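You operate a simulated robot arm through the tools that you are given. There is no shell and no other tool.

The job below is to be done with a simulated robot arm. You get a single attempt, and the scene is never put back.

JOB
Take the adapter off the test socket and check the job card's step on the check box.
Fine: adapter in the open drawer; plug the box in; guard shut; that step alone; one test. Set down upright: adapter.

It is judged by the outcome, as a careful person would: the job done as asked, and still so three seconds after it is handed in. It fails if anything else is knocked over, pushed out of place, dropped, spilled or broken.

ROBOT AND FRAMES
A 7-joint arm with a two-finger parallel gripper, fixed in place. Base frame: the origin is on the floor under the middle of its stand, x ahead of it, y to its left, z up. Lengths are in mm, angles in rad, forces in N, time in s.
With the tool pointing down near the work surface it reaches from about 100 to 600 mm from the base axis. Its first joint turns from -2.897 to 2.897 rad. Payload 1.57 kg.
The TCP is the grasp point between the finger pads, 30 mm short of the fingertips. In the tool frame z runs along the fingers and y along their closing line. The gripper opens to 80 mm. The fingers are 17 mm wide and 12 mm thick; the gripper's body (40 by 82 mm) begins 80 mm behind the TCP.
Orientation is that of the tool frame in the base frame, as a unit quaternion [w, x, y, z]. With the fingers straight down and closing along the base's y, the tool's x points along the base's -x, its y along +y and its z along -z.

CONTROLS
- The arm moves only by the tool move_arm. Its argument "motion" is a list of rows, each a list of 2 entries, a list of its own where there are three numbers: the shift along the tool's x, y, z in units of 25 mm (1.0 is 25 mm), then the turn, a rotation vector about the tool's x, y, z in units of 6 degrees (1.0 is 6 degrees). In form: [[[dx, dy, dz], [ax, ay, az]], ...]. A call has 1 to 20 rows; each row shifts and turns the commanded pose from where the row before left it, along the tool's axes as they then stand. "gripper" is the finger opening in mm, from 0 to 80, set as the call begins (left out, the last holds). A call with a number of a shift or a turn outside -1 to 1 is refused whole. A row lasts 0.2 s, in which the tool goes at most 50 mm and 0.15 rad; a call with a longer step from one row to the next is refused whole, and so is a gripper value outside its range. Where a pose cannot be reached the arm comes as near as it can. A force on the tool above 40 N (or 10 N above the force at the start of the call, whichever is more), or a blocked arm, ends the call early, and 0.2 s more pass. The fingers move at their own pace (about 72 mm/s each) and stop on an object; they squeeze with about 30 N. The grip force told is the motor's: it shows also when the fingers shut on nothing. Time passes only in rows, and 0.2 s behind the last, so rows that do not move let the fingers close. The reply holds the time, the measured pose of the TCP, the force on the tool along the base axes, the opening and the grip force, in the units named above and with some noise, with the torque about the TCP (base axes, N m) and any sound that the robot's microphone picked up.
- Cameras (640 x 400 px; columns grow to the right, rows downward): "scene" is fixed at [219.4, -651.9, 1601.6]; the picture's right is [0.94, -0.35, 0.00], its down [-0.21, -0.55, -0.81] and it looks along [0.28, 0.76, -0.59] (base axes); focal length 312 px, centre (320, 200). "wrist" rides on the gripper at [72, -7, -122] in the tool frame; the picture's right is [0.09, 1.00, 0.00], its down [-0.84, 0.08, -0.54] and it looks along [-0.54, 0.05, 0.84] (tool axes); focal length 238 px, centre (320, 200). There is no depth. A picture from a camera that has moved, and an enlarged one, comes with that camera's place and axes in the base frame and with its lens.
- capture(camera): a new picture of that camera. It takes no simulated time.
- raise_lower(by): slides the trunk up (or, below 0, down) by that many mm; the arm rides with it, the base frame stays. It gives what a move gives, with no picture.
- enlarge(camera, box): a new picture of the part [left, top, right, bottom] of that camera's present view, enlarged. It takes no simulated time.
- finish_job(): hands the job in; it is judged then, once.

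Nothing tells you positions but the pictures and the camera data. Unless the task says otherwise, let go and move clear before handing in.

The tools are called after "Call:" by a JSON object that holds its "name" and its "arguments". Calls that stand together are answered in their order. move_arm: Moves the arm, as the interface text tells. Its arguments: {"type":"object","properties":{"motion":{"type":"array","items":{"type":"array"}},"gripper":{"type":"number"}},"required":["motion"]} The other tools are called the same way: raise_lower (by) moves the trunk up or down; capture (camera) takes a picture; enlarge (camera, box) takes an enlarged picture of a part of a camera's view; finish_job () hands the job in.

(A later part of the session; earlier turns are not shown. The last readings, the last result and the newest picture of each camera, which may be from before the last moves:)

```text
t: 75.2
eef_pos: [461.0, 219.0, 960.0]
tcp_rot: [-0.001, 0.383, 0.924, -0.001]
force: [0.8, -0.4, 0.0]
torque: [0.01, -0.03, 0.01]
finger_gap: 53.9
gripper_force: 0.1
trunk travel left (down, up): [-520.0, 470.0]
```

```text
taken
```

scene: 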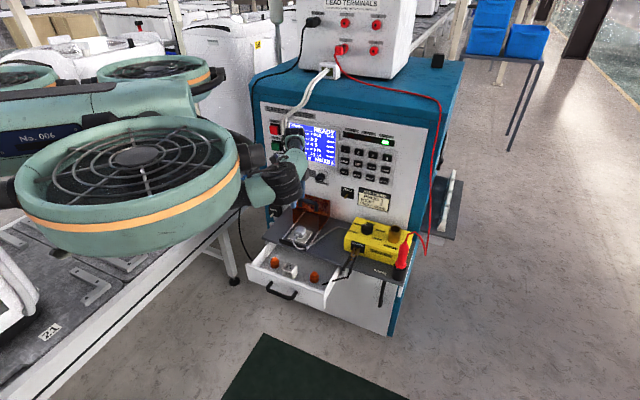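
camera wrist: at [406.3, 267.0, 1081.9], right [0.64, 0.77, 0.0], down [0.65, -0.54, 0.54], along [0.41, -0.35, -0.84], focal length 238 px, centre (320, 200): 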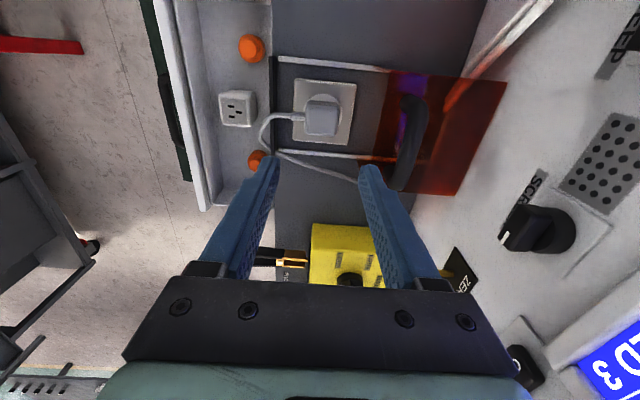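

Call:
{"name": "move_arm", "arguments": {"motion": [[[0.03, 0.77, 0], [0, 0, 0]], [[0.03, 0.77, 0], [0, 0, 0]], [[0.03, 0.77, 0], [0, 0, 0]], [[0.03, 0.77, 0], [0, 0, 0]]], "gripper": 54}}

Call:
{"name": "capture", "arguments": {"camera": "wrist"}}

Call:
{"name": "capture", "arguments": {"camera": "scene"}}

```text
t: 76.2
eef_pos: [512.2, 277.7, 958.9]
tcp_rot: [0.0, 0.383, 0.924, -0.002]
force: [-0.2, -0.6, 0.1]
torque: [0.04, 0.02, -0.01]
finger_gap: 54.2
gripper_force: 0.0
trunk travel left (down, up): [-520.0, 470.0]
```

```text
taken
camera wrist: at [457.8, 324.0, 1081.6], right [0.64, 0.77, 0.0], down [0.65, -0.54, 0.54], along [0.42, -0.35, -0.84], focal length 238 px, centre (320, 200)
```

wrist: 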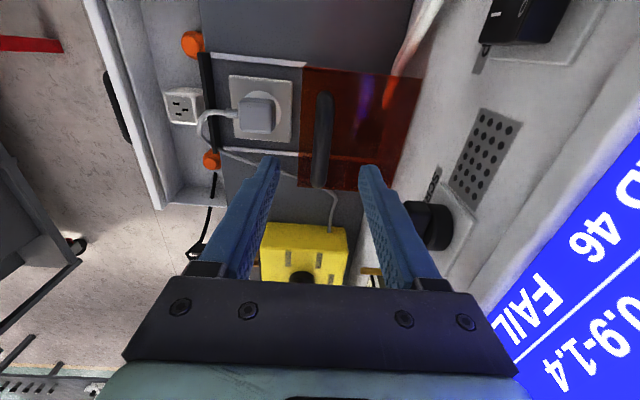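

```text
taken
```

scene: 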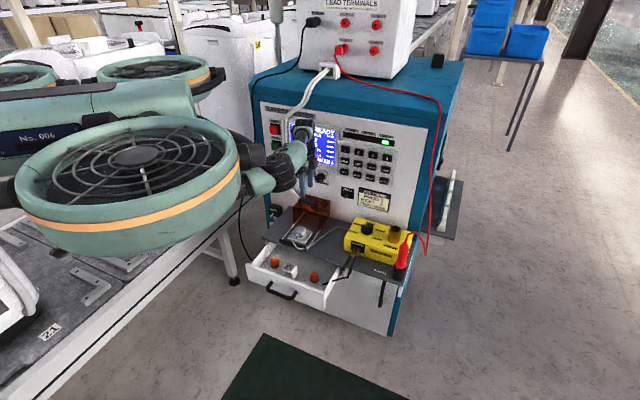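

The fingers line up over the handle bar. I'll go down to straddle it.

Call:
{"name": "move_arm", "arguments": {"motion": [[[0, 0.06, 0.6], [0, 0, 0]], [[0, 0, 0.6], [0, 0, 0]], [[0, 0, 0.6], [0, 0, 0]], [[0, 0, 0.5], [0, 0, 0]]]}}

Call:
{"name": "capture", "arguments": {"camera": "wrist"}}

Call:
{"name": "enlarge", "arguments": {"camera": "scene", "box": [270, 160, 350, 240]}}

```text
t: 77.2
eef_pos: [514.3, 278.7, 900.0]
tcp_rot: [0.0, 0.382, 0.924, -0.001]
force: [-0.1, -0.2, 0.6]
torque: [0.01, 0.04, -0.02]
finger_gap: 53.8
gripper_force: 0.0
trunk travel left (down, up): [-520.0, 470.0]
```

```text
taken
camera wrist: at [458.6, 325.0, 1022.8], right [0.64, 0.77, 0.0], down [0.65, -0.54, 0.54], along [0.42, -0.35, -0.84], focal length 238 px, centre (320, 200)
```

wrist: 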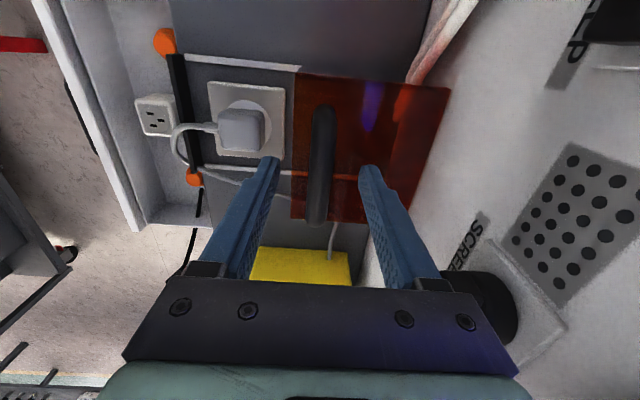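

```text
5.00 times, centred on (310, 200) of scene
camera zoom: at [219.4, -651.9, 1601.6], right [0.94, -0.35, 0.0], down [-0.21, -0.55, -0.81], along [0.28, 0.76, -0.59], focal length 1559 px, centre (370, 200)
```

zoom: 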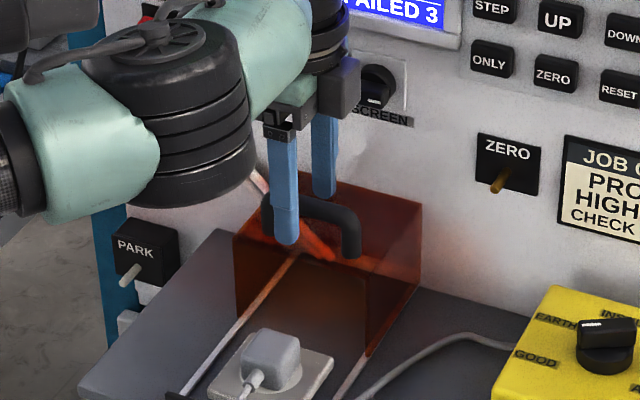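

Call:
{"name": "move_arm", "arguments": {"motion": [[[0, 0, 0.4], [0, 0, 0]], [[0, -0.3, 0], [0, 0, 0]], [[0, -0.3, 0], [0, 0, 0]], [[0, -0.3, 0], [0, 0, 0]], [[0, -0.3, 0], [0, 0, 0]]]}}

Call:
{"name": "capture", "arguments": {"camera": "wrist"}}

Call:
{"name": "enlarge", "arguments": {"camera": "scene", "box": [270, 160, 350, 240]}}

```text
t: 78.4
eef_pos: [492.0, 256.4, 891.4]
tcp_rot: [-0.001, 0.383, 0.924, 0.0]
force: [0.7, 0.9, 0.4]
torque: [0.07, -0.03, 0.02]
finger_gap: 55.0
gripper_force: 0.9
trunk travel left (down, up): [-520.0, 470.0]
```

```text
taken
camera wrist: at [437.5, 302.9, 1014.7], right [0.64, 0.77, 0.0], down [0.65, -0.54, 0.54], along [0.42, -0.35, -0.84], focal length 238 px, centre (320, 200)
```

wrist: 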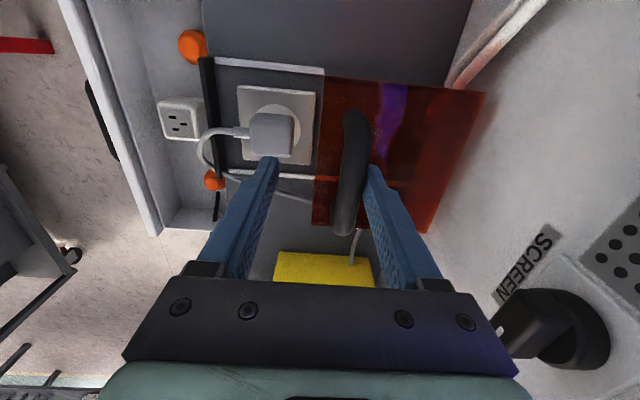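

```text
5.00 times, centred on (310, 200) of scene
camera zoom: at [219.4, -651.9, 1601.6], right [0.94, -0.35, 0.0], down [-0.21, -0.55, -0.81], along [0.28, 0.76, -0.59], focal length 1559 px, centre (370, 200)
```

zoom: 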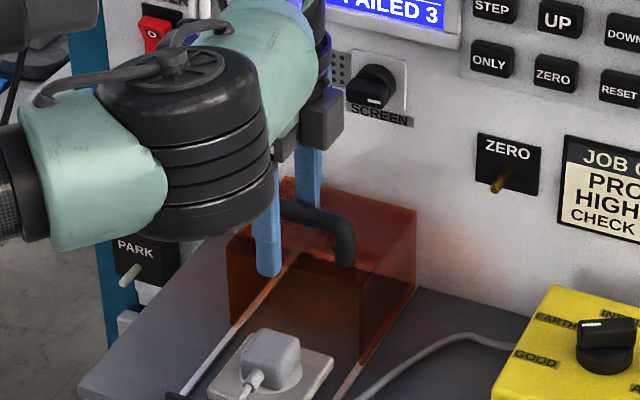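

The rear finger is pushing the handle and the guard slides easily. I'll keep going in steps and watch the plug.

Call:
{"name": "move_arm", "arguments": {"motion": [[[0, -0.4, 0], [0, 0, 0]], [[0, -0.4, 0], [0, 0, 0]], [[0, -0.4, 0], [0, 0, 0]]]}}

Call:
{"name": "capture", "arguments": {"camera": "wrist"}}

Call:
{"name": "enlarge", "arguments": {"camera": "scene", "box": [270, 170, 350, 250]}}

```text
t: 79.2
eef_pos: [471.6, 234.5, 892.2]
tcp_rot: [0.0, 0.383, 0.924, -0.001]
force: [0.0, 0.1, -0.3]
torque: [0.02, 0.03, 0.0]
finger_gap: 55.0
gripper_force: 0.2
trunk travel left (down, up): [-520.0, 470.0]
```

```text
taken
camera wrist: at [416.2, 281.9, 1014.6], right [0.64, 0.77, 0.0], down [0.65, -0.54, 0.54], along [0.42, -0.35, -0.84], focal length 238 px, centre (320, 200)
```

wrist: 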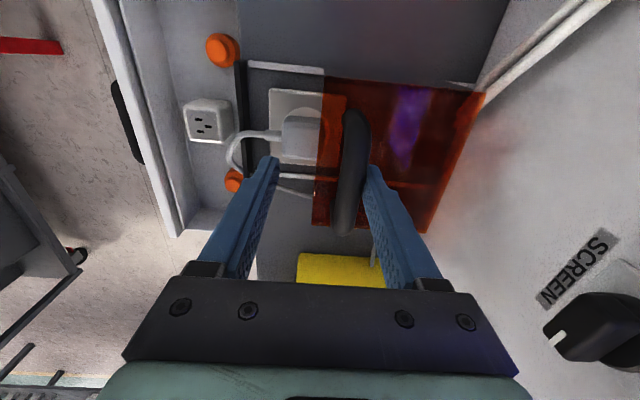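

```text
5.00 times, centred on (310, 210) of scene
camera zoom: at [219.4, -651.9, 1601.6], right [0.94, -0.35, 0.0], down [-0.21, -0.55, -0.81], along [0.28, 0.76, -0.59], focal length 1559 px, centre (370, 150)
```

zoom: 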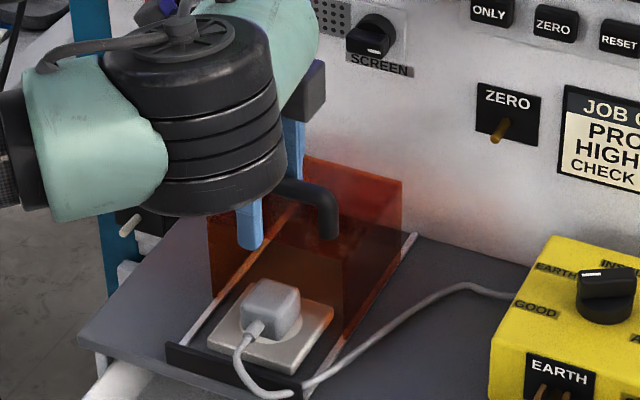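

Call:
{"name": "move_arm", "arguments": {"motion": [[[0, -0.3, 0], [0, 0, 0]], [[0, -0.3, 0], [0, 0, 0]]]}}

Call:
{"name": "enlarge", "arguments": {"camera": "scene", "box": [280, 190, 340, 250]}}

Call:
{"name": "enlarge", "arguments": {"camera": "wrist", "box": [220, 60, 420, 240]}}

```text
t: 79.8
eef_pos: [460.3, 225.3, 890.8]
tcp_rot: [0.0, 0.383, 0.924, -0.001]
force: [0.7, 0.7, 0.9]
torque: [-0.02, 0.04, 0.04]
finger_gap: 54.9
gripper_force: 0.8
trunk travel left (down, up): [-520.0, 470.0]
```

```text
6.67 times, centred on (310, 220) of scene
camera zoom: at [219.4, -651.9, 1601.6], right [0.94, -0.35, 0.0], down [-0.21, -0.55, -0.81], along [0.28, 0.76, -0.59], focal length 2079 px, centre (387, 67)
```

zoom: 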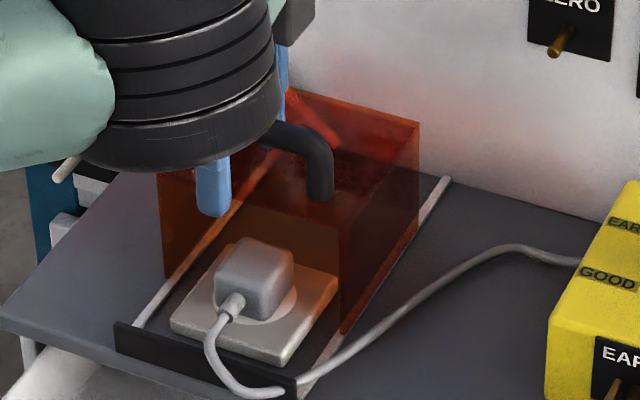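

```text
2.22 times, centred on (320, 150) of wrist
camera zoom: at [405.8, 271.7, 1013.7], right [0.64, 0.77, 0.0], down [0.65, -0.54, 0.54], along [0.42, -0.35, -0.84], focal length 530 px, centre (320, 311)
```

zoom: 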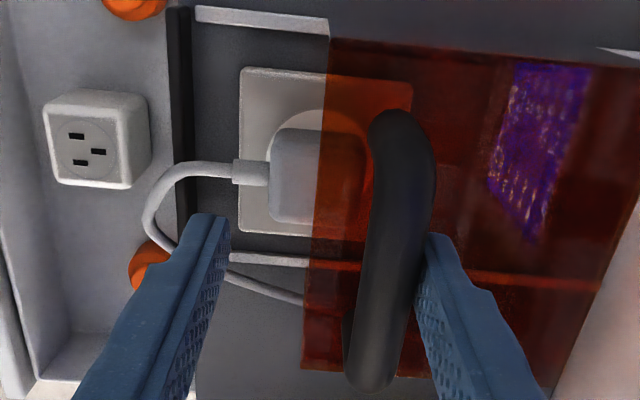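

Call:
{"name": "move_arm", "arguments": {"motion": [[[0, -0.3, 0], [0, 0, 0]], [[0, -0.3, 0], [0, 0, 0]], [[0, -0.3, 0], [0, 0, 0]]]}}

Call:
{"name": "enlarge", "arguments": {"camera": "scene", "box": [280, 190, 340, 250]}}

Call:
{"name": "enlarge", "arguments": {"camera": "wrist", "box": [220, 60, 420, 240]}}

```text
t: 80.6
eef_pos: [444.5, 208.7, 891.4]
tcp_rot: [0.0, 0.383, 0.924, -0.001]
force: [2.0, 0.7, -0.2]
torque: [0.0, 0.0, 0.0]
finger_gap: 55.0
gripper_force: 0.3
trunk travel left (down, up): [-520.0, 470.0]
```

```text
6.67 times, centred on (310, 220) of scene
camera zoom: at [219.4, -651.9, 1601.6], right [0.94, -0.35, 0.0], down [-0.21, -0.55, -0.81], along [0.28, 0.76, -0.59], focal length 2079 px, centre (387, 67)
```

zoom: 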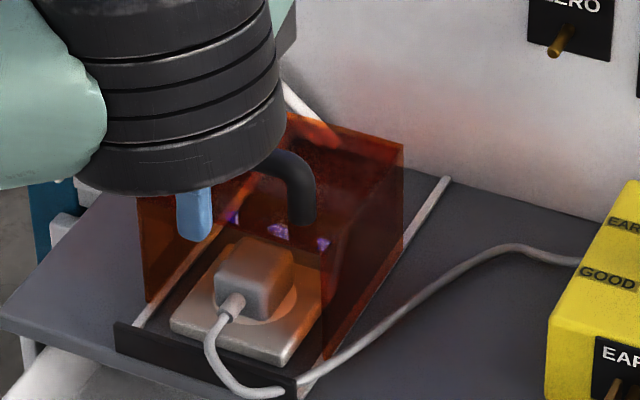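

```text
2.22 times, centred on (320, 150) of wrist
camera zoom: at [389.9, 255.3, 1014.5], right [0.64, 0.77, 0.0], down [0.65, -0.54, 0.54], along [0.42, -0.35, -0.84], focal length 530 px, centre (320, 311)
```

zoom: 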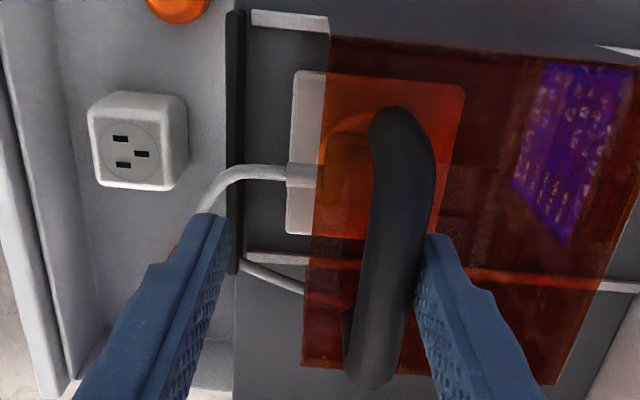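

Call:
{"name": "move_arm", "arguments": {"motion": [[[0, -0.25, 0], [0, 0, 0]], [[0, -0.25, 0], [0, 0, 0]], [[0, -0.25, 0], [0, 0, 0]], [[0, -0.2, 0], [0, 0, 0]]]}}

Call:
{"name": "enlarge", "arguments": {"camera": "scene", "box": [280, 190, 340, 250]}}

Call:
{"name": "enlarge", "arguments": {"camera": "wrist", "box": [220, 60, 420, 240]}}

```text
t: 81.6
eef_pos: [427.4, 192.2, 890.5]
tcp_rot: [0.0, 0.383, 0.924, -0.001]
force: [-0.3, -0.3, -1.2]
torque: [-0.02, -0.03, 0.0]
finger_gap: 53.9
gripper_force: 0.0
trunk travel left (down, up): [-520.0, 470.0]
```

```text
6.67 times, centred on (310, 220) of scene
camera zoom: at [219.4, -651.9, 1601.6], right [0.94, -0.35, 0.0], down [-0.21, -0.55, -0.81], along [0.28, 0.76, -0.59], focal length 2079 px, centre (387, 67)
```

zoom: 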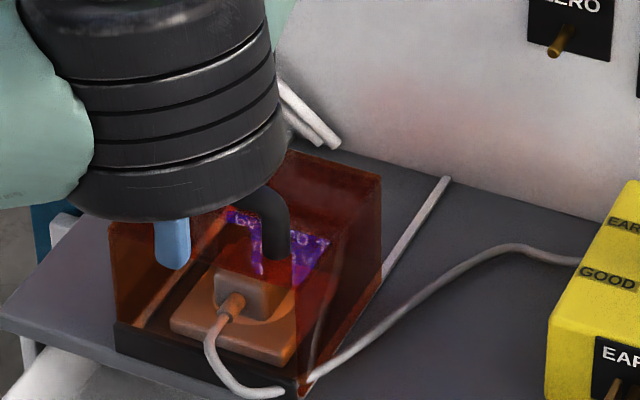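

```text
2.22 times, centred on (320, 150) of wrist
camera zoom: at [372.9, 238.1, 1014.2], right [0.64, 0.77, 0.0], down [0.65, -0.54, 0.54], along [0.42, -0.35, -0.84], focal length 530 px, centre (320, 311)
```

zoom: 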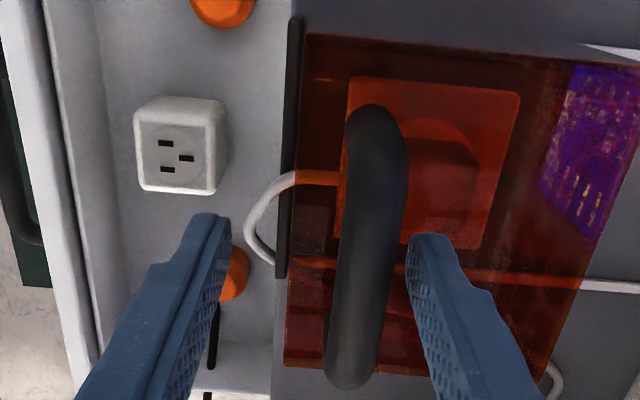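

The guard seems to have reached the front stop. I'll nudge a little more to confirm it is fully shut.

Call:
{"name": "move_arm", "arguments": {"motion": [[[0, -0.1, 0], [0, 0, 0]], [[0, -0.1, 0], [0, 0, 0]], [[0, -0.1, 0], [0, 0, 0]]]}}

```text
t: 82.4
eef_pos: [422.5, 187.1, 892.1]
tcp_rot: [0.0, 0.383, 0.924, -0.002]
force: [0.6, -0.3, -0.6]
torque: [0.02, -0.03, -0.02]
finger_gap: 54.0
gripper_force: 0.1
trunk travel left (down, up): [-520.0, 470.0]
```

Call:
{"name": "move_arm", "arguments": {"motion": [[[0, -0.1, 0], [0, 0, 0]], [[0, -0.1, 0], [0, 0, 0]], [[0, -0.06, 0], [0, 0, 0]]]}}

Call:
{"name": "enlarge", "arguments": {"camera": "wrist", "box": [220, 60, 420, 240]}}

Call:
{"name": "enlarge", "arguments": {"camera": "scene", "box": [280, 190, 340, 250]}}

```text
t: 83.2
eef_pos: [419.2, 182.0, 891.5]
tcp_rot: [0.0, 0.383, 0.924, 0.0]
force: [7.6, 6.9, -2.7]
torque: [0.06, -0.06, 0.01]
finger_gap: 63.2
gripper_force: 5.2
trunk travel left (down, up): [-520.0, 470.0]
```

```text
2.22 times, centred on (320, 150) of wrist
camera zoom: at [364.5, 229.6, 1014.4], right [0.64, 0.77, 0.0], down [0.65, -0.54, 0.54], along [0.42, -0.35, -0.84], focal length 530 px, centre (320, 311)
```

zoom: 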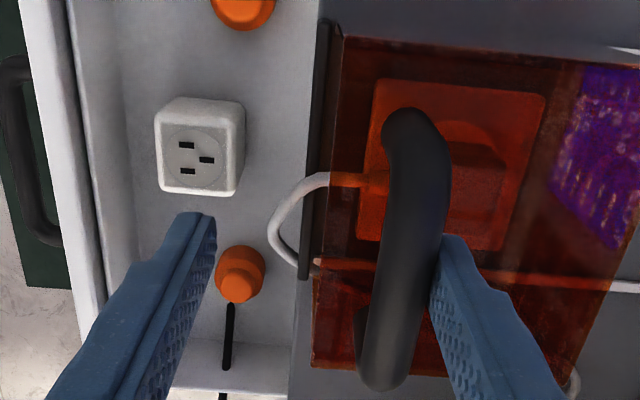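

```text
6.67 times, centred on (310, 220) of scene
camera zoom: at [219.4, -651.9, 1601.6], right [0.94, -0.35, 0.0], down [-0.21, -0.55, -0.81], along [0.28, 0.76, -0.59], focal length 2079 px, centre (387, 67)
```

zoom: 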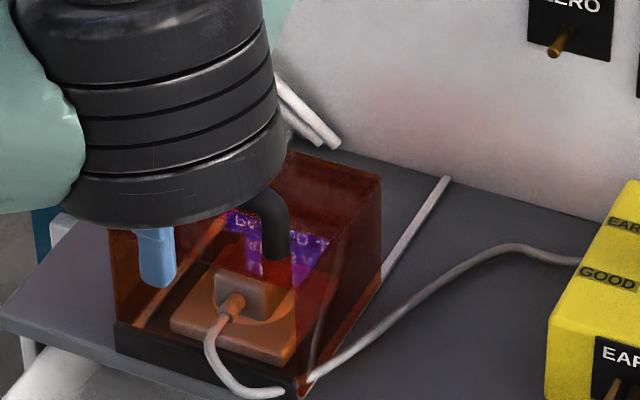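

The guard is hard against the stop, so it is shut. I'll back off from the handle, rise clear and turn the hand back.

Call:
{"name": "move_arm", "arguments": {"motion": [[[0, 0.3, 0], [0, 0, 0]], [[0, 0.3, 0], [0, 0, 0]], [[0, 0, -0.4], [0, 0, 0]], [[0, 0, -0.8], [0, 0, 0]], [[0, 0, -0.8], [0, 0, 0]], [[0, 0, -0.8], [0, 0, 0]], [[0, 0, -0.8], [0, 0, 0]], [[0, 0, -0.8], [0, 0, 0]]]}}

Call:
{"name": "capture", "arguments": {"camera": "wrist"}}

Call:
{"name": "enlarge", "arguments": {"camera": "scene", "box": [260, 180, 350, 260]}}

Call:
{"name": "enlarge", "arguments": {"camera": "scene", "box": [255, 90, 405, 210]}}

```text
t: 85.0
eef_pos: [429.5, 192.5, 1001.3]
tcp_rot: [-0.001, 0.383, 0.924, -0.001]
force: [-0.4, 0.1, -0.3]
torque: [0.02, 0.02, 0.02]
finger_gap: 54.2
gripper_force: 0.0
trunk travel left (down, up): [-520.0, 470.0]
```

```text
taken
camera wrist: at [373.5, 238.7, 1124.5], right [0.64, 0.77, 0.0], down [0.65, -0.54, 0.54], along [0.42, -0.35, -0.84], focal length 238 px, centre (320, 200)
```

wrist: 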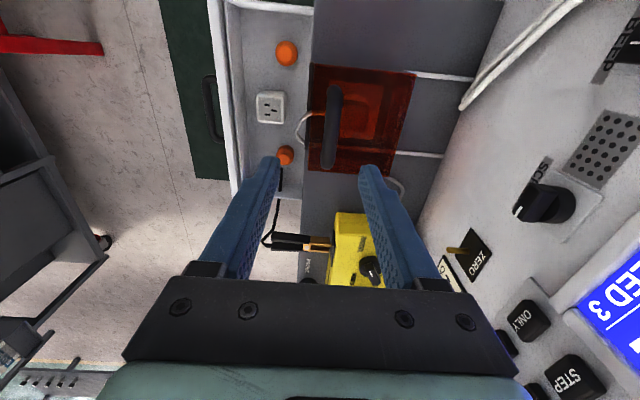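

```text
5.00 times, centred on (305, 220) of scene
camera zoom: at [219.4, -651.9, 1601.6], right [0.94, -0.35, 0.0], down [-0.21, -0.55, -0.81], along [0.28, 0.76, -0.59], focal length 1559 px, centre (395, 100)
```

zoom: 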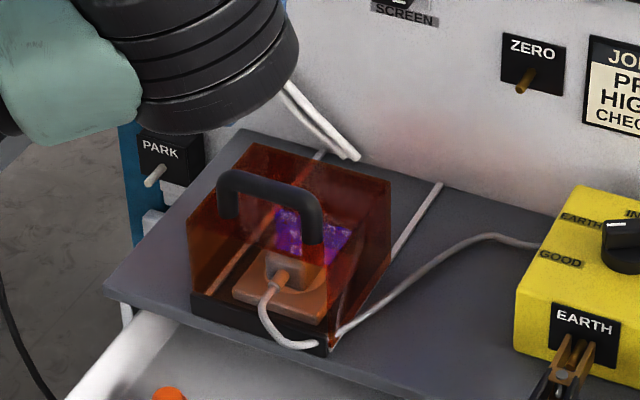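

```text
3.33 times, centred on (330, 150) of scene
camera zoom: at [219.4, -651.9, 1601.6], right [0.94, -0.35, 0.0], down [-0.21, -0.55, -0.81], along [0.28, 0.76, -0.59], focal length 1040 px, centre (287, 367)
```

zoom: 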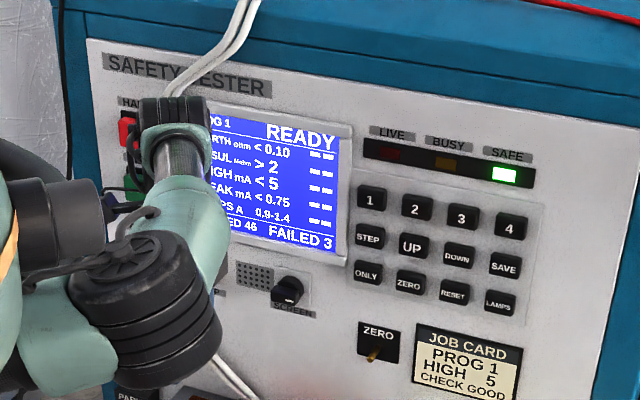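

The guard is shut over the plug and the tester still shows READY with PROG 1 and HIGH < 5. I'll turn the hand back, then point it horizontally at the panel to press keys.

Call:
{"name": "move_arm", "arguments": {"motion": [[[0, 0, -0.8], [0, 0, -1]], [[0, 0, -0.8], [0, 0, -1]], [[0, 0, 0], [0, 0, -1]], [[0, 0, 0], [0, 0, -1]], [[0, 0, 0], [0, 0, -1]], [[0, 0, 0], [0, 0, -1]], [[0, 0, 0], [0, 0, -1]], [[0, 0, 0], [0, 0, -1]], [[0, 0, 0], [0, 0, -1]], [[0, 0, 0], [0, 0, -1]], [[0, 0, 0], [0, 0, -1]], [[0, 0, 0], [0, 0, -1]], [[0, 0, 0], [0, 0, -1]], [[0, 0, 0], [0, 0, -1]], [[0, 0, 0], [0, 0, -1]]], "gripper": 0}}

Call:
{"name": "capture", "arguments": {"camera": "wrist"}}

```text
t: 88.2
eef_pos: [428.4, 192.8, 1041.9]
tcp_rot: [-0.001, -0.384, 0.923, 0.0]
force: [-0.9, -0.3, -0.8]
torque: [-0.02, 0.01, -0.01]
finger_gap: 0.1
gripper_force: 21.3
trunk travel left (down, up): [-520.0, 470.0]
```

```text
taken
camera wrist: at [383.8, 137.8, 1164.8], right [-0.77, 0.64, 0.0], down [0.54, 0.65, 0.54], along [0.34, 0.42, -0.84], focal length 238 px, centre (320, 200)
```

wrist: 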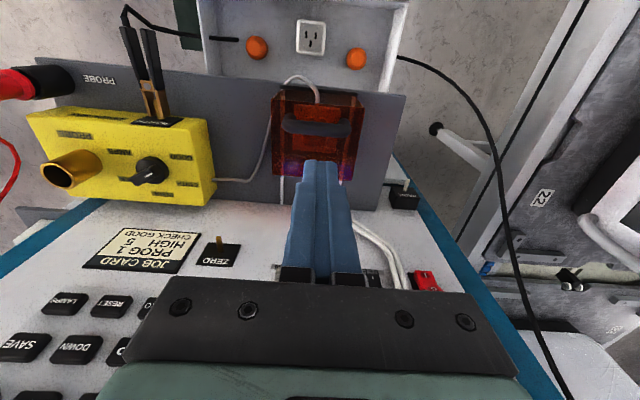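

Call:
{"name": "move_arm", "arguments": {"motion": [[[0, -0.5, 0], [0, -1, 0]], [[0, -0.5, 0], [0, -1, 0]], [[0, -0.5, 0], [0, -1, 0]], [[0, -0.5, 0], [0, -1, 0]], [[0, -0.5, 0], [0, -1, 0]], [[0, -0.5, 0], [0, -1, 0]], [[0, 0, 0], [0, -1, 0]], [[0, 0, 0], [0, -1, 0]]]}}

Call:
{"name": "capture", "arguments": {"camera": "wrist"}}

Call:
{"name": "capture", "arguments": {"camera": "scene"}}

```text
t: 90.0
eef_pos: [482.0, 139.3, 1043.3]
tcp_rot: [0.376, -0.349, 0.844, 0.156]
force: [0.6, 0.5, -0.2]
torque: [-0.03, 0.02, 0.03]
finger_gap: 0.0
gripper_force: 21.6
trunk travel left (down, up): [-520.0, 470.0]
```

```text
taken
camera wrist: at [389.0, 36.6, 1071.1], right [-0.75, 0.66, -0.07], down [0.06, 0.17, 0.98], along [0.66, 0.73, -0.16], focal length 238 px, centre (320, 200)
```

wrist: 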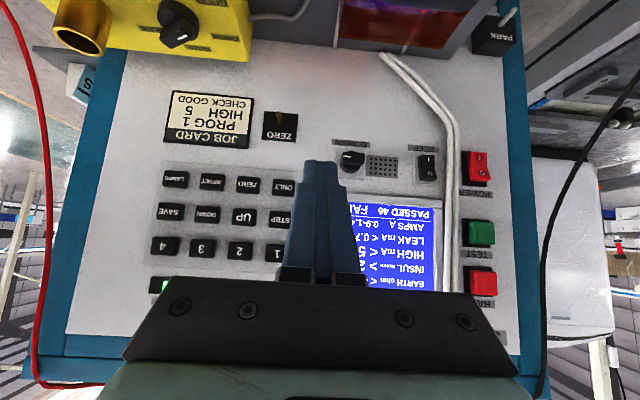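

```text
taken
```

scene: 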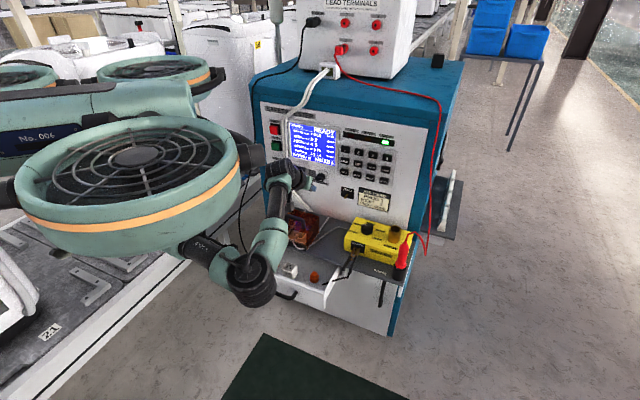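

I now have a clear view of the panel from below. I'll zoom to locate STEP, ONLY and TEST.

Call:
{"name": "enlarge", "arguments": {"camera": "wrist", "box": [150, 140, 350, 290]}}

Call:
{"name": "enlarge", "arguments": {"camera": "wrist", "box": [330, 130, 530, 320]}}

Call:
{"name": "enlarge", "arguments": {"camera": "scene", "box": [330, 130, 410, 200]}}

Call:
{"name": "enlarge", "arguments": {"camera": "scene", "box": [190, 180, 330, 320]}}

```text
2.67 times, centred on (250, 215) of wrist
camera zoom: at [389.0, 36.6, 1071.1], right [-0.75, 0.66, -0.07], down [0.06, 0.17, 0.98], along [0.66, 0.73, -0.16], focal length 636 px, centre (507, 160)
```

zoom: 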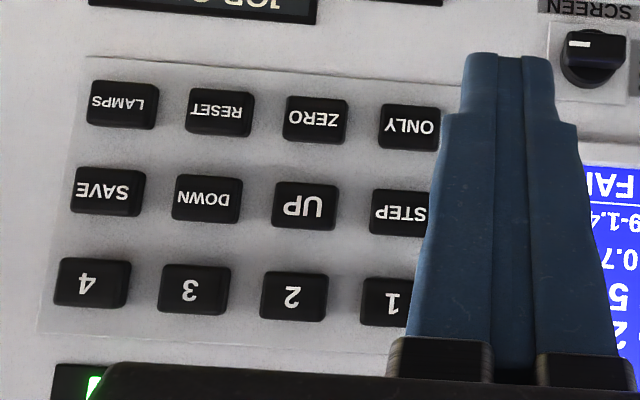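

```text
2.11 times, centred on (430, 225) of wrist
camera zoom: at [389.0, 36.6, 1071.1], right [-0.75, 0.66, -0.07], down [0.06, 0.17, 0.98], along [0.66, 0.73, -0.16], focal length 502 px, centre (88, 147)
```

zoom: 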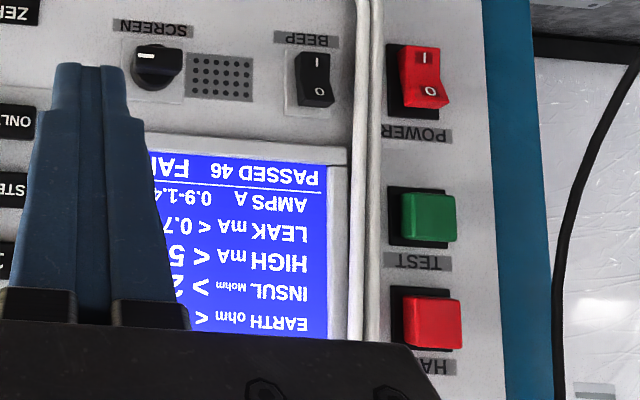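

```text
5.71 times, centred on (370, 165) of scene
camera zoom: at [219.4, -651.9, 1601.6], right [0.94, -0.35, 0.0], down [-0.21, -0.55, -0.81], along [0.28, 0.76, -0.59], focal length 1782 px, centre (34, 400)
```

zoom: 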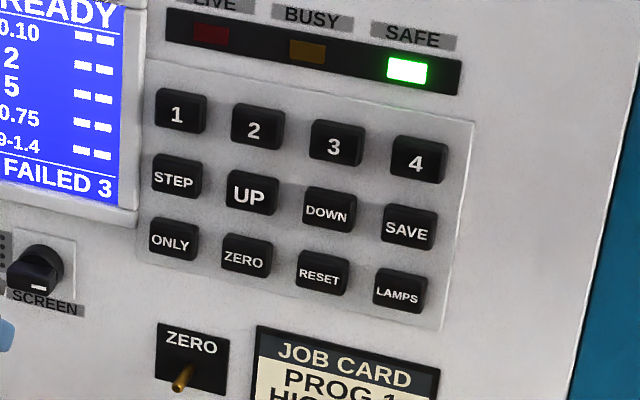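

```text
2.86 times, centred on (260, 250) of scene
camera zoom: at [219.4, -651.9, 1601.6], right [0.94, -0.35, 0.0], down [-0.21, -0.55, -0.81], along [0.28, 0.76, -0.59], focal length 891 px, centre (491, 57)
```

zoom: 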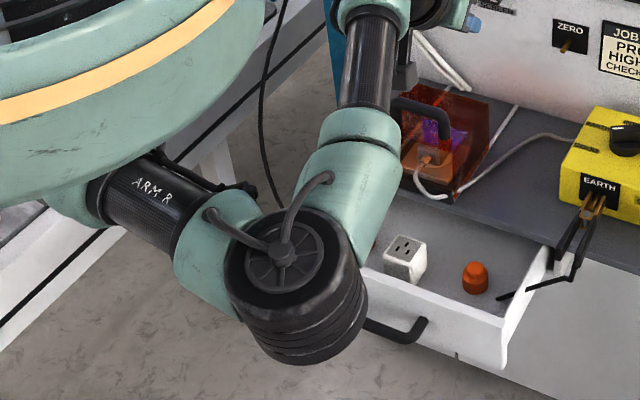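

STEP is near R=286, z=1049 and ONLY is just below it at z=1004. TEST is near (445, 453, 1046). I'll bring the closed fingertips close to STEP.

Call:
{"name": "move_arm", "arguments": {"motion": [[[-0.574, -0.217, 0.4925], [0, 0, 0]], [[-0.574, -0.217, 0.4925], [0, 0, 0]], [[-0.574, -0.217, 0.4925], [0, 0, 0]], [[-0.574, -0.217, 0.4925], [0, 0, 0]], [[-0.574, -0.217, 0.4925], [0, 0, 0]], [[-0.574, -0.217, 0.4925], [0, 0, 0]], [[-0.574, -0.217, 0.4925], [0, 0, 0]]]}}

Call:
{"name": "capture", "arguments": {"camera": "wrist"}}

Call:
{"name": "enlarge", "arguments": {"camera": "scene", "box": [290, 110, 410, 210]}}

```text
t: 91.6
eef_pos: [601.8, 206.8, 1055.8]
tcp_rot: [0.374, -0.35, 0.845, 0.155]
force: [0.6, -0.6, 0.1]
torque: [-0.01, -0.01, 0.03]
finger_gap: 0.0
gripper_force: 20.9
trunk travel left (down, up): [-520.0, 470.0]
```

```text
taken
camera wrist: at [509.0, 104.8, 1086.1], right [-0.75, 0.66, -0.07], down [0.06, 0.17, 0.98], along [0.66, 0.73, -0.16], focal length 238 px, centre (320, 200)
```

wrist: 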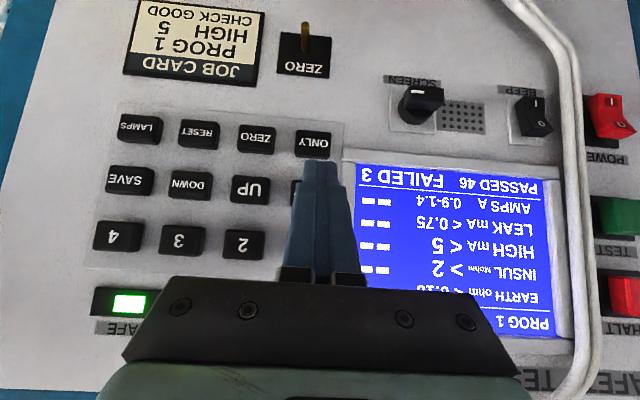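

```text
4.00 times, centred on (350, 160) of scene
camera zoom: at [219.4, -651.9, 1601.6], right [0.94, -0.35, 0.0], down [-0.21, -0.55, -0.81], along [0.28, 0.76, -0.59], focal length 1247 px, centre (200, 360)
```

zoom: 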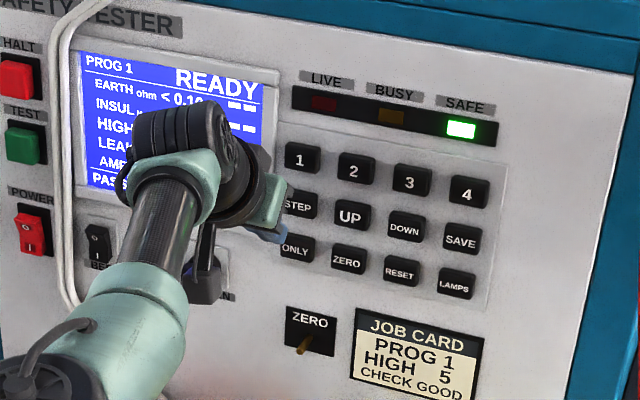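

Call:
{"name": "move_arm", "arguments": {"motion": [[[-0.396, -0.134, 0.262], [0, 0, 0]], [[-0.396, -0.134, 0.262], [0, 0, 0]]]}}

Call:
{"name": "capture", "arguments": {"camera": "wrist"}}

Call:
{"name": "enlarge", "arguments": {"camera": "scene", "box": [310, 130, 390, 200]}}

```text
t: 92.2
eef_pos: [622.1, 218.0, 1064.1]
tcp_rot: [0.376, -0.349, 0.844, 0.155]
force: [-0.1, -1.0, 0.6]
torque: [-0.02, -0.01, -0.01]
finger_gap: 0.0
gripper_force: 21.1
trunk travel left (down, up): [-520.0, 470.0]
```

```text
taken
camera wrist: at [529.0, 115.8, 1092.6], right [-0.75, 0.66, -0.07], down [0.06, 0.17, 0.98], along [0.66, 0.73, -0.16], focal length 238 px, centre (320, 200)
```

wrist: 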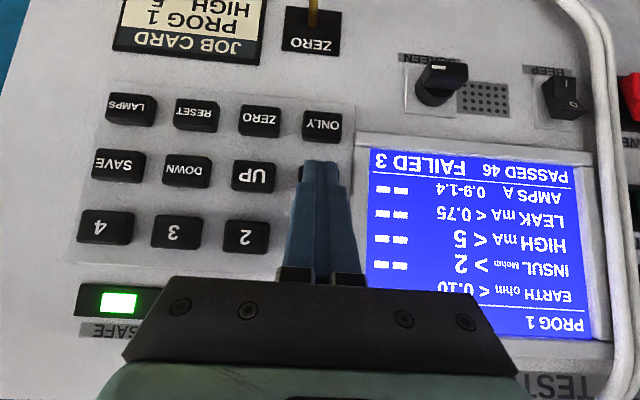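

```text
5.71 times, centred on (350, 165) of scene
camera zoom: at [219.4, -651.9, 1601.6], right [0.94, -0.35, 0.0], down [-0.21, -0.55, -0.81], along [0.28, 0.76, -0.59], focal length 1782 px, centre (149, 400)
```

zoom: 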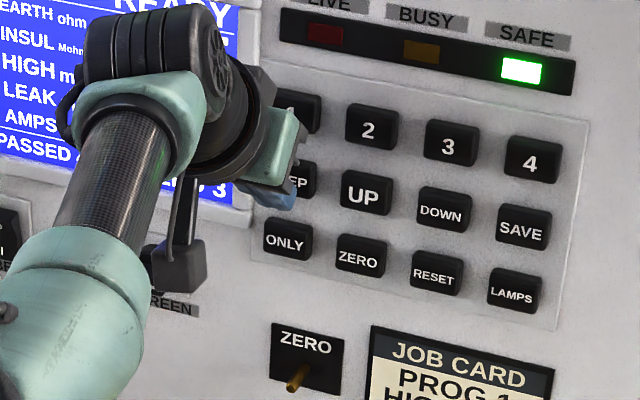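

The fingertip is right in front of STEP. I'll advance slowly until I feel it press.

Call:
{"name": "move_arm", "arguments": {"motion": [[[-0.107, 0, 0.119], [0, 0, 0]], [[-0.107, 0, 0.119], [0, 0, 0]], [[-0.053, 0, 0.06], [0, 0, 0]]]}}

Call:
{"name": "capture", "arguments": {"camera": "wrist"}}

```text
t: 93.0
eef_pos: [628.5, 223.8, 1063.5]
tcp_rot: [0.375, -0.351, 0.844, 0.156]
force: [-0.2, -0.1, -0.1]
torque: [-0.01, -0.01, 0.01]
finger_gap: 0.0
gripper_force: 21.7
trunk travel left (down, up): [-520.0, 470.0]
```

```text
taken
camera wrist: at [536.5, 122.3, 1093.1], right [-0.75, 0.66, -0.07], down [0.06, 0.17, 0.98], along [0.66, 0.73, -0.16], focal length 238 px, centre (320, 200)
```

wrist: 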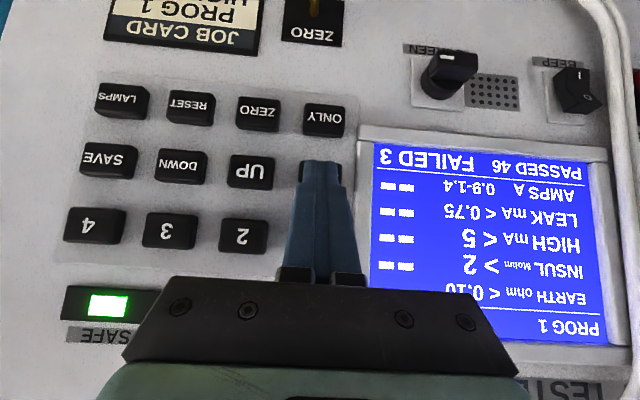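

Call:
{"name": "move_arm", "arguments": {"motion": [[[-0.053, 0, 0.06], [0, 0, 0]]]}}

```text
t: 93.4
eef_pos: [630.1, 226.7, 1064.5]
tcp_rot: [0.376, -0.35, 0.844, 0.155]
force: [-1.5, 0.4, -0.1]
torque: [-0.02, 0.05, 0.05]
finger_gap: 0.0
gripper_force: 21.4
trunk travel left (down, up): [-520.0, 470.0]
```

Call:
{"name": "move_arm", "arguments": {"motion": [[[-0.053, 0, 0.06], [0, 0, 0]]]}}

Call:
{"name": "capture", "arguments": {"camera": "wrist"}}

```text
t: 93.8
eef_pos: [631.5, 226.9, 1064.2]
tcp_rot: [0.376, -0.349, 0.844, 0.155]
force: [-2.8, -0.9, 0.1]
torque: [0.01, 0.03, 0.06]
finger_gap: 0.2
gripper_force: 20.9
trunk travel left (down, up): [-520.0, 470.0]
heard: click
```

```text
taken
camera wrist: at [539.3, 124.7, 1093.1], right [-0.75, 0.66, -0.07], down [0.06, 0.17, 0.98], along [0.66, 0.73, -0.16], focal length 238 px, centre (320, 200)
```

wrist: 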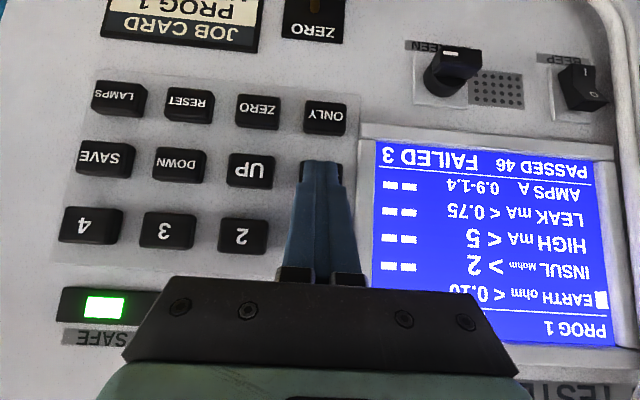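

A click, and the cursor is now at EARTH. I'll back off and press STEP twice more to reach HIGH.

Call:
{"name": "move_arm", "arguments": {"motion": [[[0.107, 0, -0.119], [0, 0, 0]], [[0.107, 0, -0.119], [0, 0, 0]], [[0, 0, 0], [0, 0, 0]]]}}

Call:
{"name": "enlarge", "arguments": {"camera": "wrist", "box": [360, 120, 640, 360]}}

```text
t: 94.6
eef_pos: [626.2, 221.1, 1064.6]
tcp_rot: [0.375, -0.349, 0.845, 0.155]
force: [0.3, 0.6, 0.6]
torque: [-0.04, 0.01, -0.02]
finger_gap: 0.0
gripper_force: 21.2
trunk travel left (down, up): [-520.0, 470.0]
```

```text
1.67 times, centred on (500, 240) of wrist
camera zoom: at [534.1, 119.1, 1092.7], right [-0.75, 0.66, -0.07], down [0.06, 0.17, 0.98], along [0.66, 0.73, -0.16], focal length 397 px, centre (20, 133)
```

zoom: 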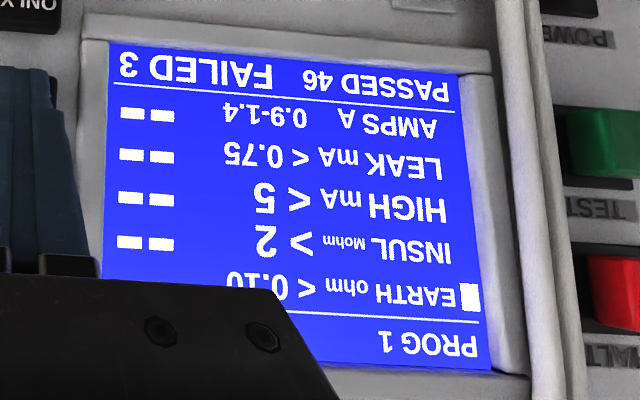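

Call:
{"name": "move_arm", "arguments": {"motion": [[[-0.107, 0, 0.119], [0, 0, 0]], [[-0.08, 0, 0.09], [0, 0, 0]], [[-0.03, 0, 0.033], [0, 0, 0]]]}}

Call:
{"name": "enlarge", "arguments": {"camera": "wrist", "box": [360, 120, 640, 360]}}

```text
t: 95.4
eef_pos: [633.2, 227.3, 1063.9]
tcp_rot: [0.375, -0.35, 0.844, 0.155]
force: [-2.7, -1.5, -1.7]
torque: [-0.03, 0.08, 0.0]
finger_gap: 0.0
gripper_force: 21.6
trunk travel left (down, up): [-520.0, 470.0]
heard: click
```

```text
1.67 times, centred on (500, 240) of wrist
camera zoom: at [539.9, 124.8, 1093.4], right [-0.75, 0.66, -0.07], down [0.06, 0.17, 0.98], along [0.66, 0.73, -0.16], focal length 397 px, centre (20, 133)
```

zoom: 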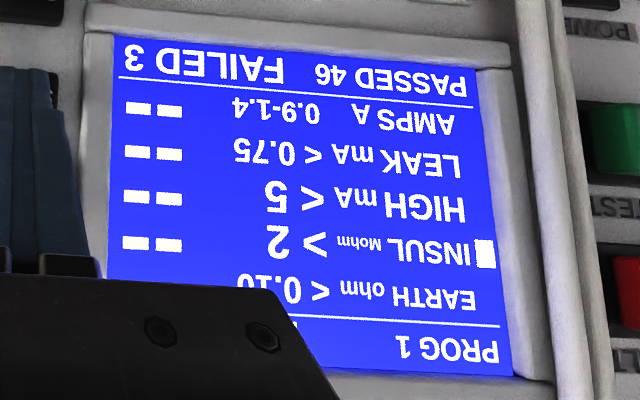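

The cursor is on INSUL. I'll release and press once more for HIGH.

Call:
{"name": "move_arm", "arguments": {"motion": [[[0.107, 0, -0.119], [0, 0, 0]], [[0.107, 0, -0.119], [0, 0, 0]], [[0, 0, 0], [0, 0, 0]]]}}

Call:
{"name": "move_arm", "arguments": {"motion": [[[-0.107, 0, 0.119], [0, 0, 0]], [[-0.08, 0, 0.09], [0, 0, 0]], [[-0.03, 0, 0.033], [0, 0, 0]]]}}

Call:
{"name": "enlarge", "arguments": {"camera": "wrist", "box": [360, 120, 640, 360]}}

```text
t: 96.2
eef_pos: [627.5, 220.5, 1064.5]
tcp_rot: [0.374, -0.35, 0.844, 0.156]
force: [0.2, 0.7, 0.1]
torque: [0.0, 0.02, 0.01]
finger_gap: 0.0
gripper_force: 20.6
trunk travel left (down, up): [-520.0, 470.0]
```

```text
t: 97.0
eef_pos: [633.1, 227.9, 1064.9]
tcp_rot: [0.375, -0.35, 0.845, 0.155]
force: [-2.3, -1.1, -1.2]
torque: [-0.04, 0.07, 0.02]
finger_gap: 0.1
gripper_force: 20.9
trunk travel left (down, up): [-520.0, 470.0]
heard: click
```

```text
1.67 times, centred on (500, 240) of wrist
camera zoom: at [539.8, 124.6, 1093.3], right [-0.75, 0.66, -0.07], down [0.06, 0.17, 0.98], along [0.66, 0.73, -0.16], focal length 397 px, centre (20, 133)
```

zoom: 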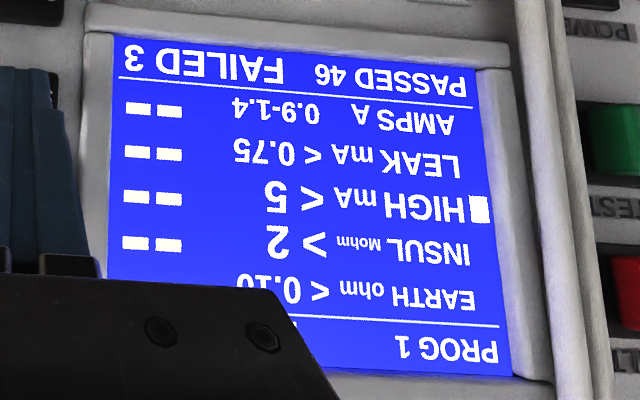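

HIGH is selected. Next I'll move down to ONLY.

Call:
{"name": "move_arm", "arguments": {"motion": [[[0.187, 0, -0.208], [0, 0, 0]], [[0.187, 0, -0.208], [0, 0, 0]], [[0.677, 0, 0.608], [0, 0, 0]], [[0.677, 0, 0.608], [0, 0, 0]]]}}

Call:
{"name": "capture", "arguments": {"camera": "wrist"}}

Call:
{"name": "enlarge", "arguments": {"camera": "scene", "box": [310, 130, 390, 200]}}

```text
t: 98.0
eef_pos: [622.0, 216.2, 1018.7]
tcp_rot: [0.375, -0.35, 0.844, 0.156]
force: [-0.2, -1.3, -0.4]
torque: [-0.04, -0.02, 0.02]
finger_gap: 0.0
gripper_force: 21.3
trunk travel left (down, up): [-520.0, 470.0]
```

```text
taken
camera wrist: at [529.1, 112.9, 1048.3], right [-0.75, 0.66, -0.07], down [0.06, 0.17, 0.98], along [0.66, 0.73, -0.16], focal length 238 px, centre (320, 200)
```

wrist: 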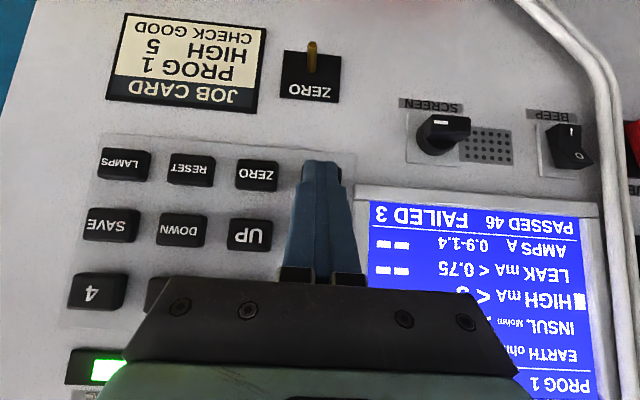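

```text
5.71 times, centred on (350, 165) of scene
camera zoom: at [219.4, -651.9, 1601.6], right [0.94, -0.35, 0.0], down [-0.21, -0.55, -0.81], along [0.28, 0.76, -0.59], focal length 1782 px, centre (149, 400)
```

zoom: 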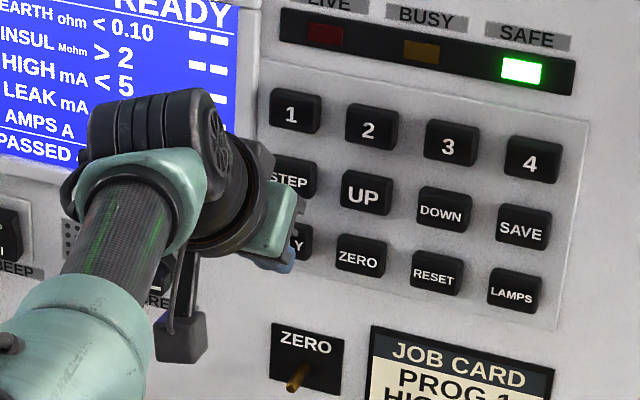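

Call:
{"name": "move_arm", "arguments": {"motion": [[[-0.107, 0, 0.119], [0, 0, 0]], [[-0.107, 0, 0.119], [0, 0, 0]], [[-0.08, 0, 0.09], [0, 0, 0]]]}}

Call:
{"name": "move_arm", "arguments": {"motion": [[[-0.053, 0, 0.06], [0, 0, 0]]]}}

```text
t: 98.8
eef_pos: [629.9, 224.3, 1019.0]
tcp_rot: [0.375, -0.349, 0.845, 0.155]
force: [-0.1, -0.6, -1.0]
torque: [0.0, 0.01, -0.02]
finger_gap: 0.0
gripper_force: 21.6
trunk travel left (down, up): [-520.0, 470.0]
```

```text
t: 99.2
eef_pos: [631.0, 226.3, 1018.9]
tcp_rot: [0.374, -0.349, 0.845, 0.155]
force: [-1.3, -2.0, 0.2]
torque: [0.0, 0.02, 0.05]
finger_gap: 0.0
gripper_force: 21.3
trunk travel left (down, up): [-520.0, 470.0]
```

Call:
{"name": "move_arm", "arguments": {"motion": [[[-0.045, 0, 0.05], [0, 0, 0]]]}}

Call:
{"name": "capture", "arguments": {"camera": "wrist"}}

```text
t: 99.6
eef_pos: [633.0, 227.5, 1018.7]
tcp_rot: [0.375, -0.349, 0.845, 0.154]
force: [-1.9, -2.1, -0.5]
torque: [-0.01, 0.09, -0.04]
finger_gap: 0.2
gripper_force: 22.0
trunk travel left (down, up): [-520.0, 470.0]
heard: click
```

```text
taken
camera wrist: at [539.9, 124.5, 1048.2], right [-0.75, 0.66, -0.07], down [0.06, 0.17, 0.98], along [0.66, 0.73, -0.16], focal length 238 px, centre (320, 200)
```

wrist: 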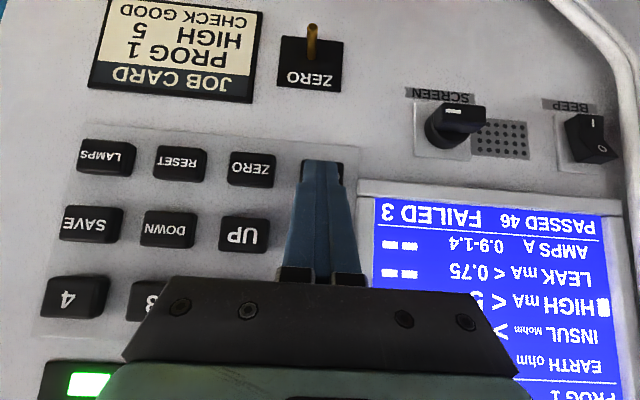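

Clicked. I'll back away and check the screen.

Call:
{"name": "move_arm", "arguments": {"motion": [[[0.267, 0, -0.297], [0, 0, 0]], [[0.535, 0, -0.595], [0, 0, 0]], [[0.535, 0, -0.595], [0, 0, 0]], [[0.535, 0, -0.595], [0, 0, 0]]]}}

Call:
{"name": "capture", "arguments": {"camera": "wrist"}}

Call:
{"name": "enlarge", "arguments": {"camera": "scene", "box": [255, 90, 405, 210]}}

```text
t: 100.6
eef_pos: [583.6, 178.6, 1017.9]
tcp_rot: [0.375, -0.35, 0.844, 0.156]
force: [0.5, 0.4, -0.1]
torque: [-0.01, 0.0, 0.02]
finger_gap: 0.2
gripper_force: 21.2
trunk travel left (down, up): [-520.0, 470.0]
```

```text
taken
camera wrist: at [490.8, 75.5, 1047.9], right [-0.75, 0.66, -0.07], down [0.06, 0.17, 0.98], along [0.66, 0.73, -0.16], focal length 238 px, centre (320, 200)
```

wrist: 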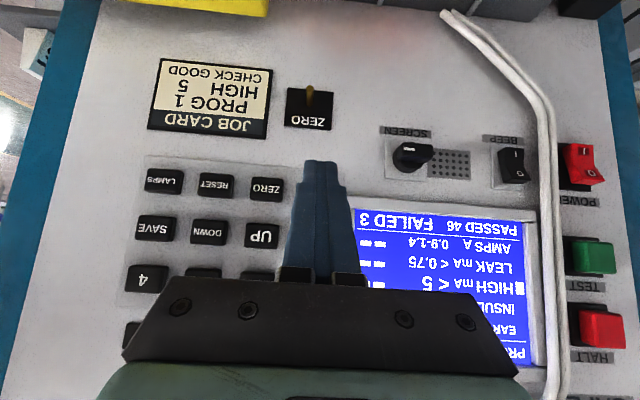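

```text
3.33 times, centred on (330, 150) of scene
camera zoom: at [219.4, -651.9, 1601.6], right [0.94, -0.35, 0.0], down [-0.21, -0.55, -0.81], along [0.28, 0.76, -0.59], focal length 1040 px, centre (287, 367)
```

zoom: 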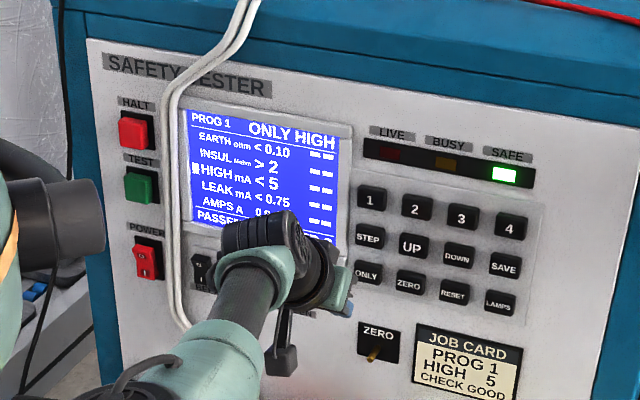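

The screen reads ONLY HIGH. Before pressing TEST I'll check the plug, guard, knob and earth clip once more.

Call:
{"name": "enlarge", "arguments": {"camera": "scene", "box": [285, 200, 335, 250]}}

Call:
{"name": "enlarge", "arguments": {"camera": "scene", "box": [240, 200, 420, 310]}}

```text
8.00 times, centred on (310, 225) of scene
camera zoom: at [219.4, -651.9, 1601.6], right [0.94, -0.35, 0.0], down [-0.21, -0.55, -0.81], along [0.28, 0.76, -0.59], focal length 2495 px, centre (400, 0)
```

zoom: 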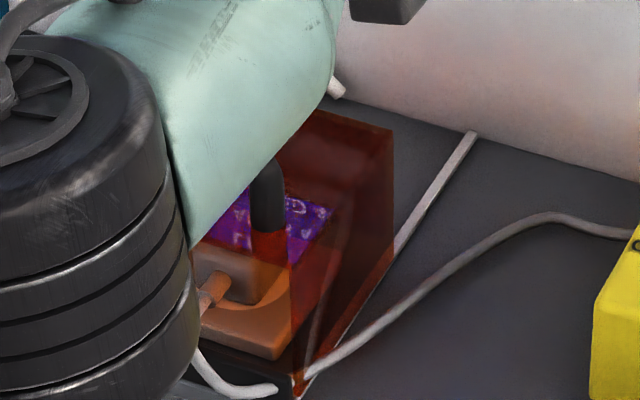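

```text
3.56 times, centred on (330, 255) of scene
camera zoom: at [219.4, -651.9, 1601.6], right [0.94, -0.35, 0.0], down [-0.21, -0.55, -0.81], along [0.28, 0.76, -0.59], focal length 1109 px, centre (284, 4)
```

zoom: 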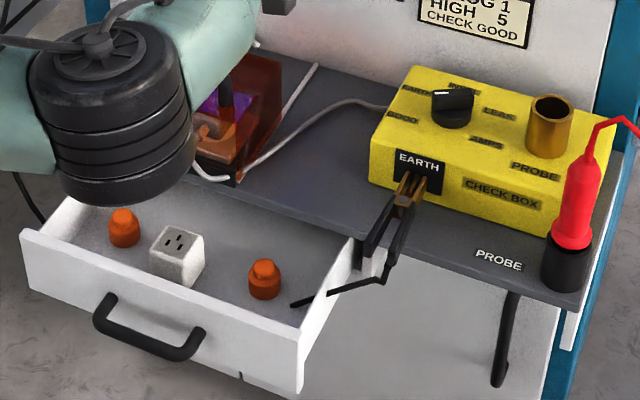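

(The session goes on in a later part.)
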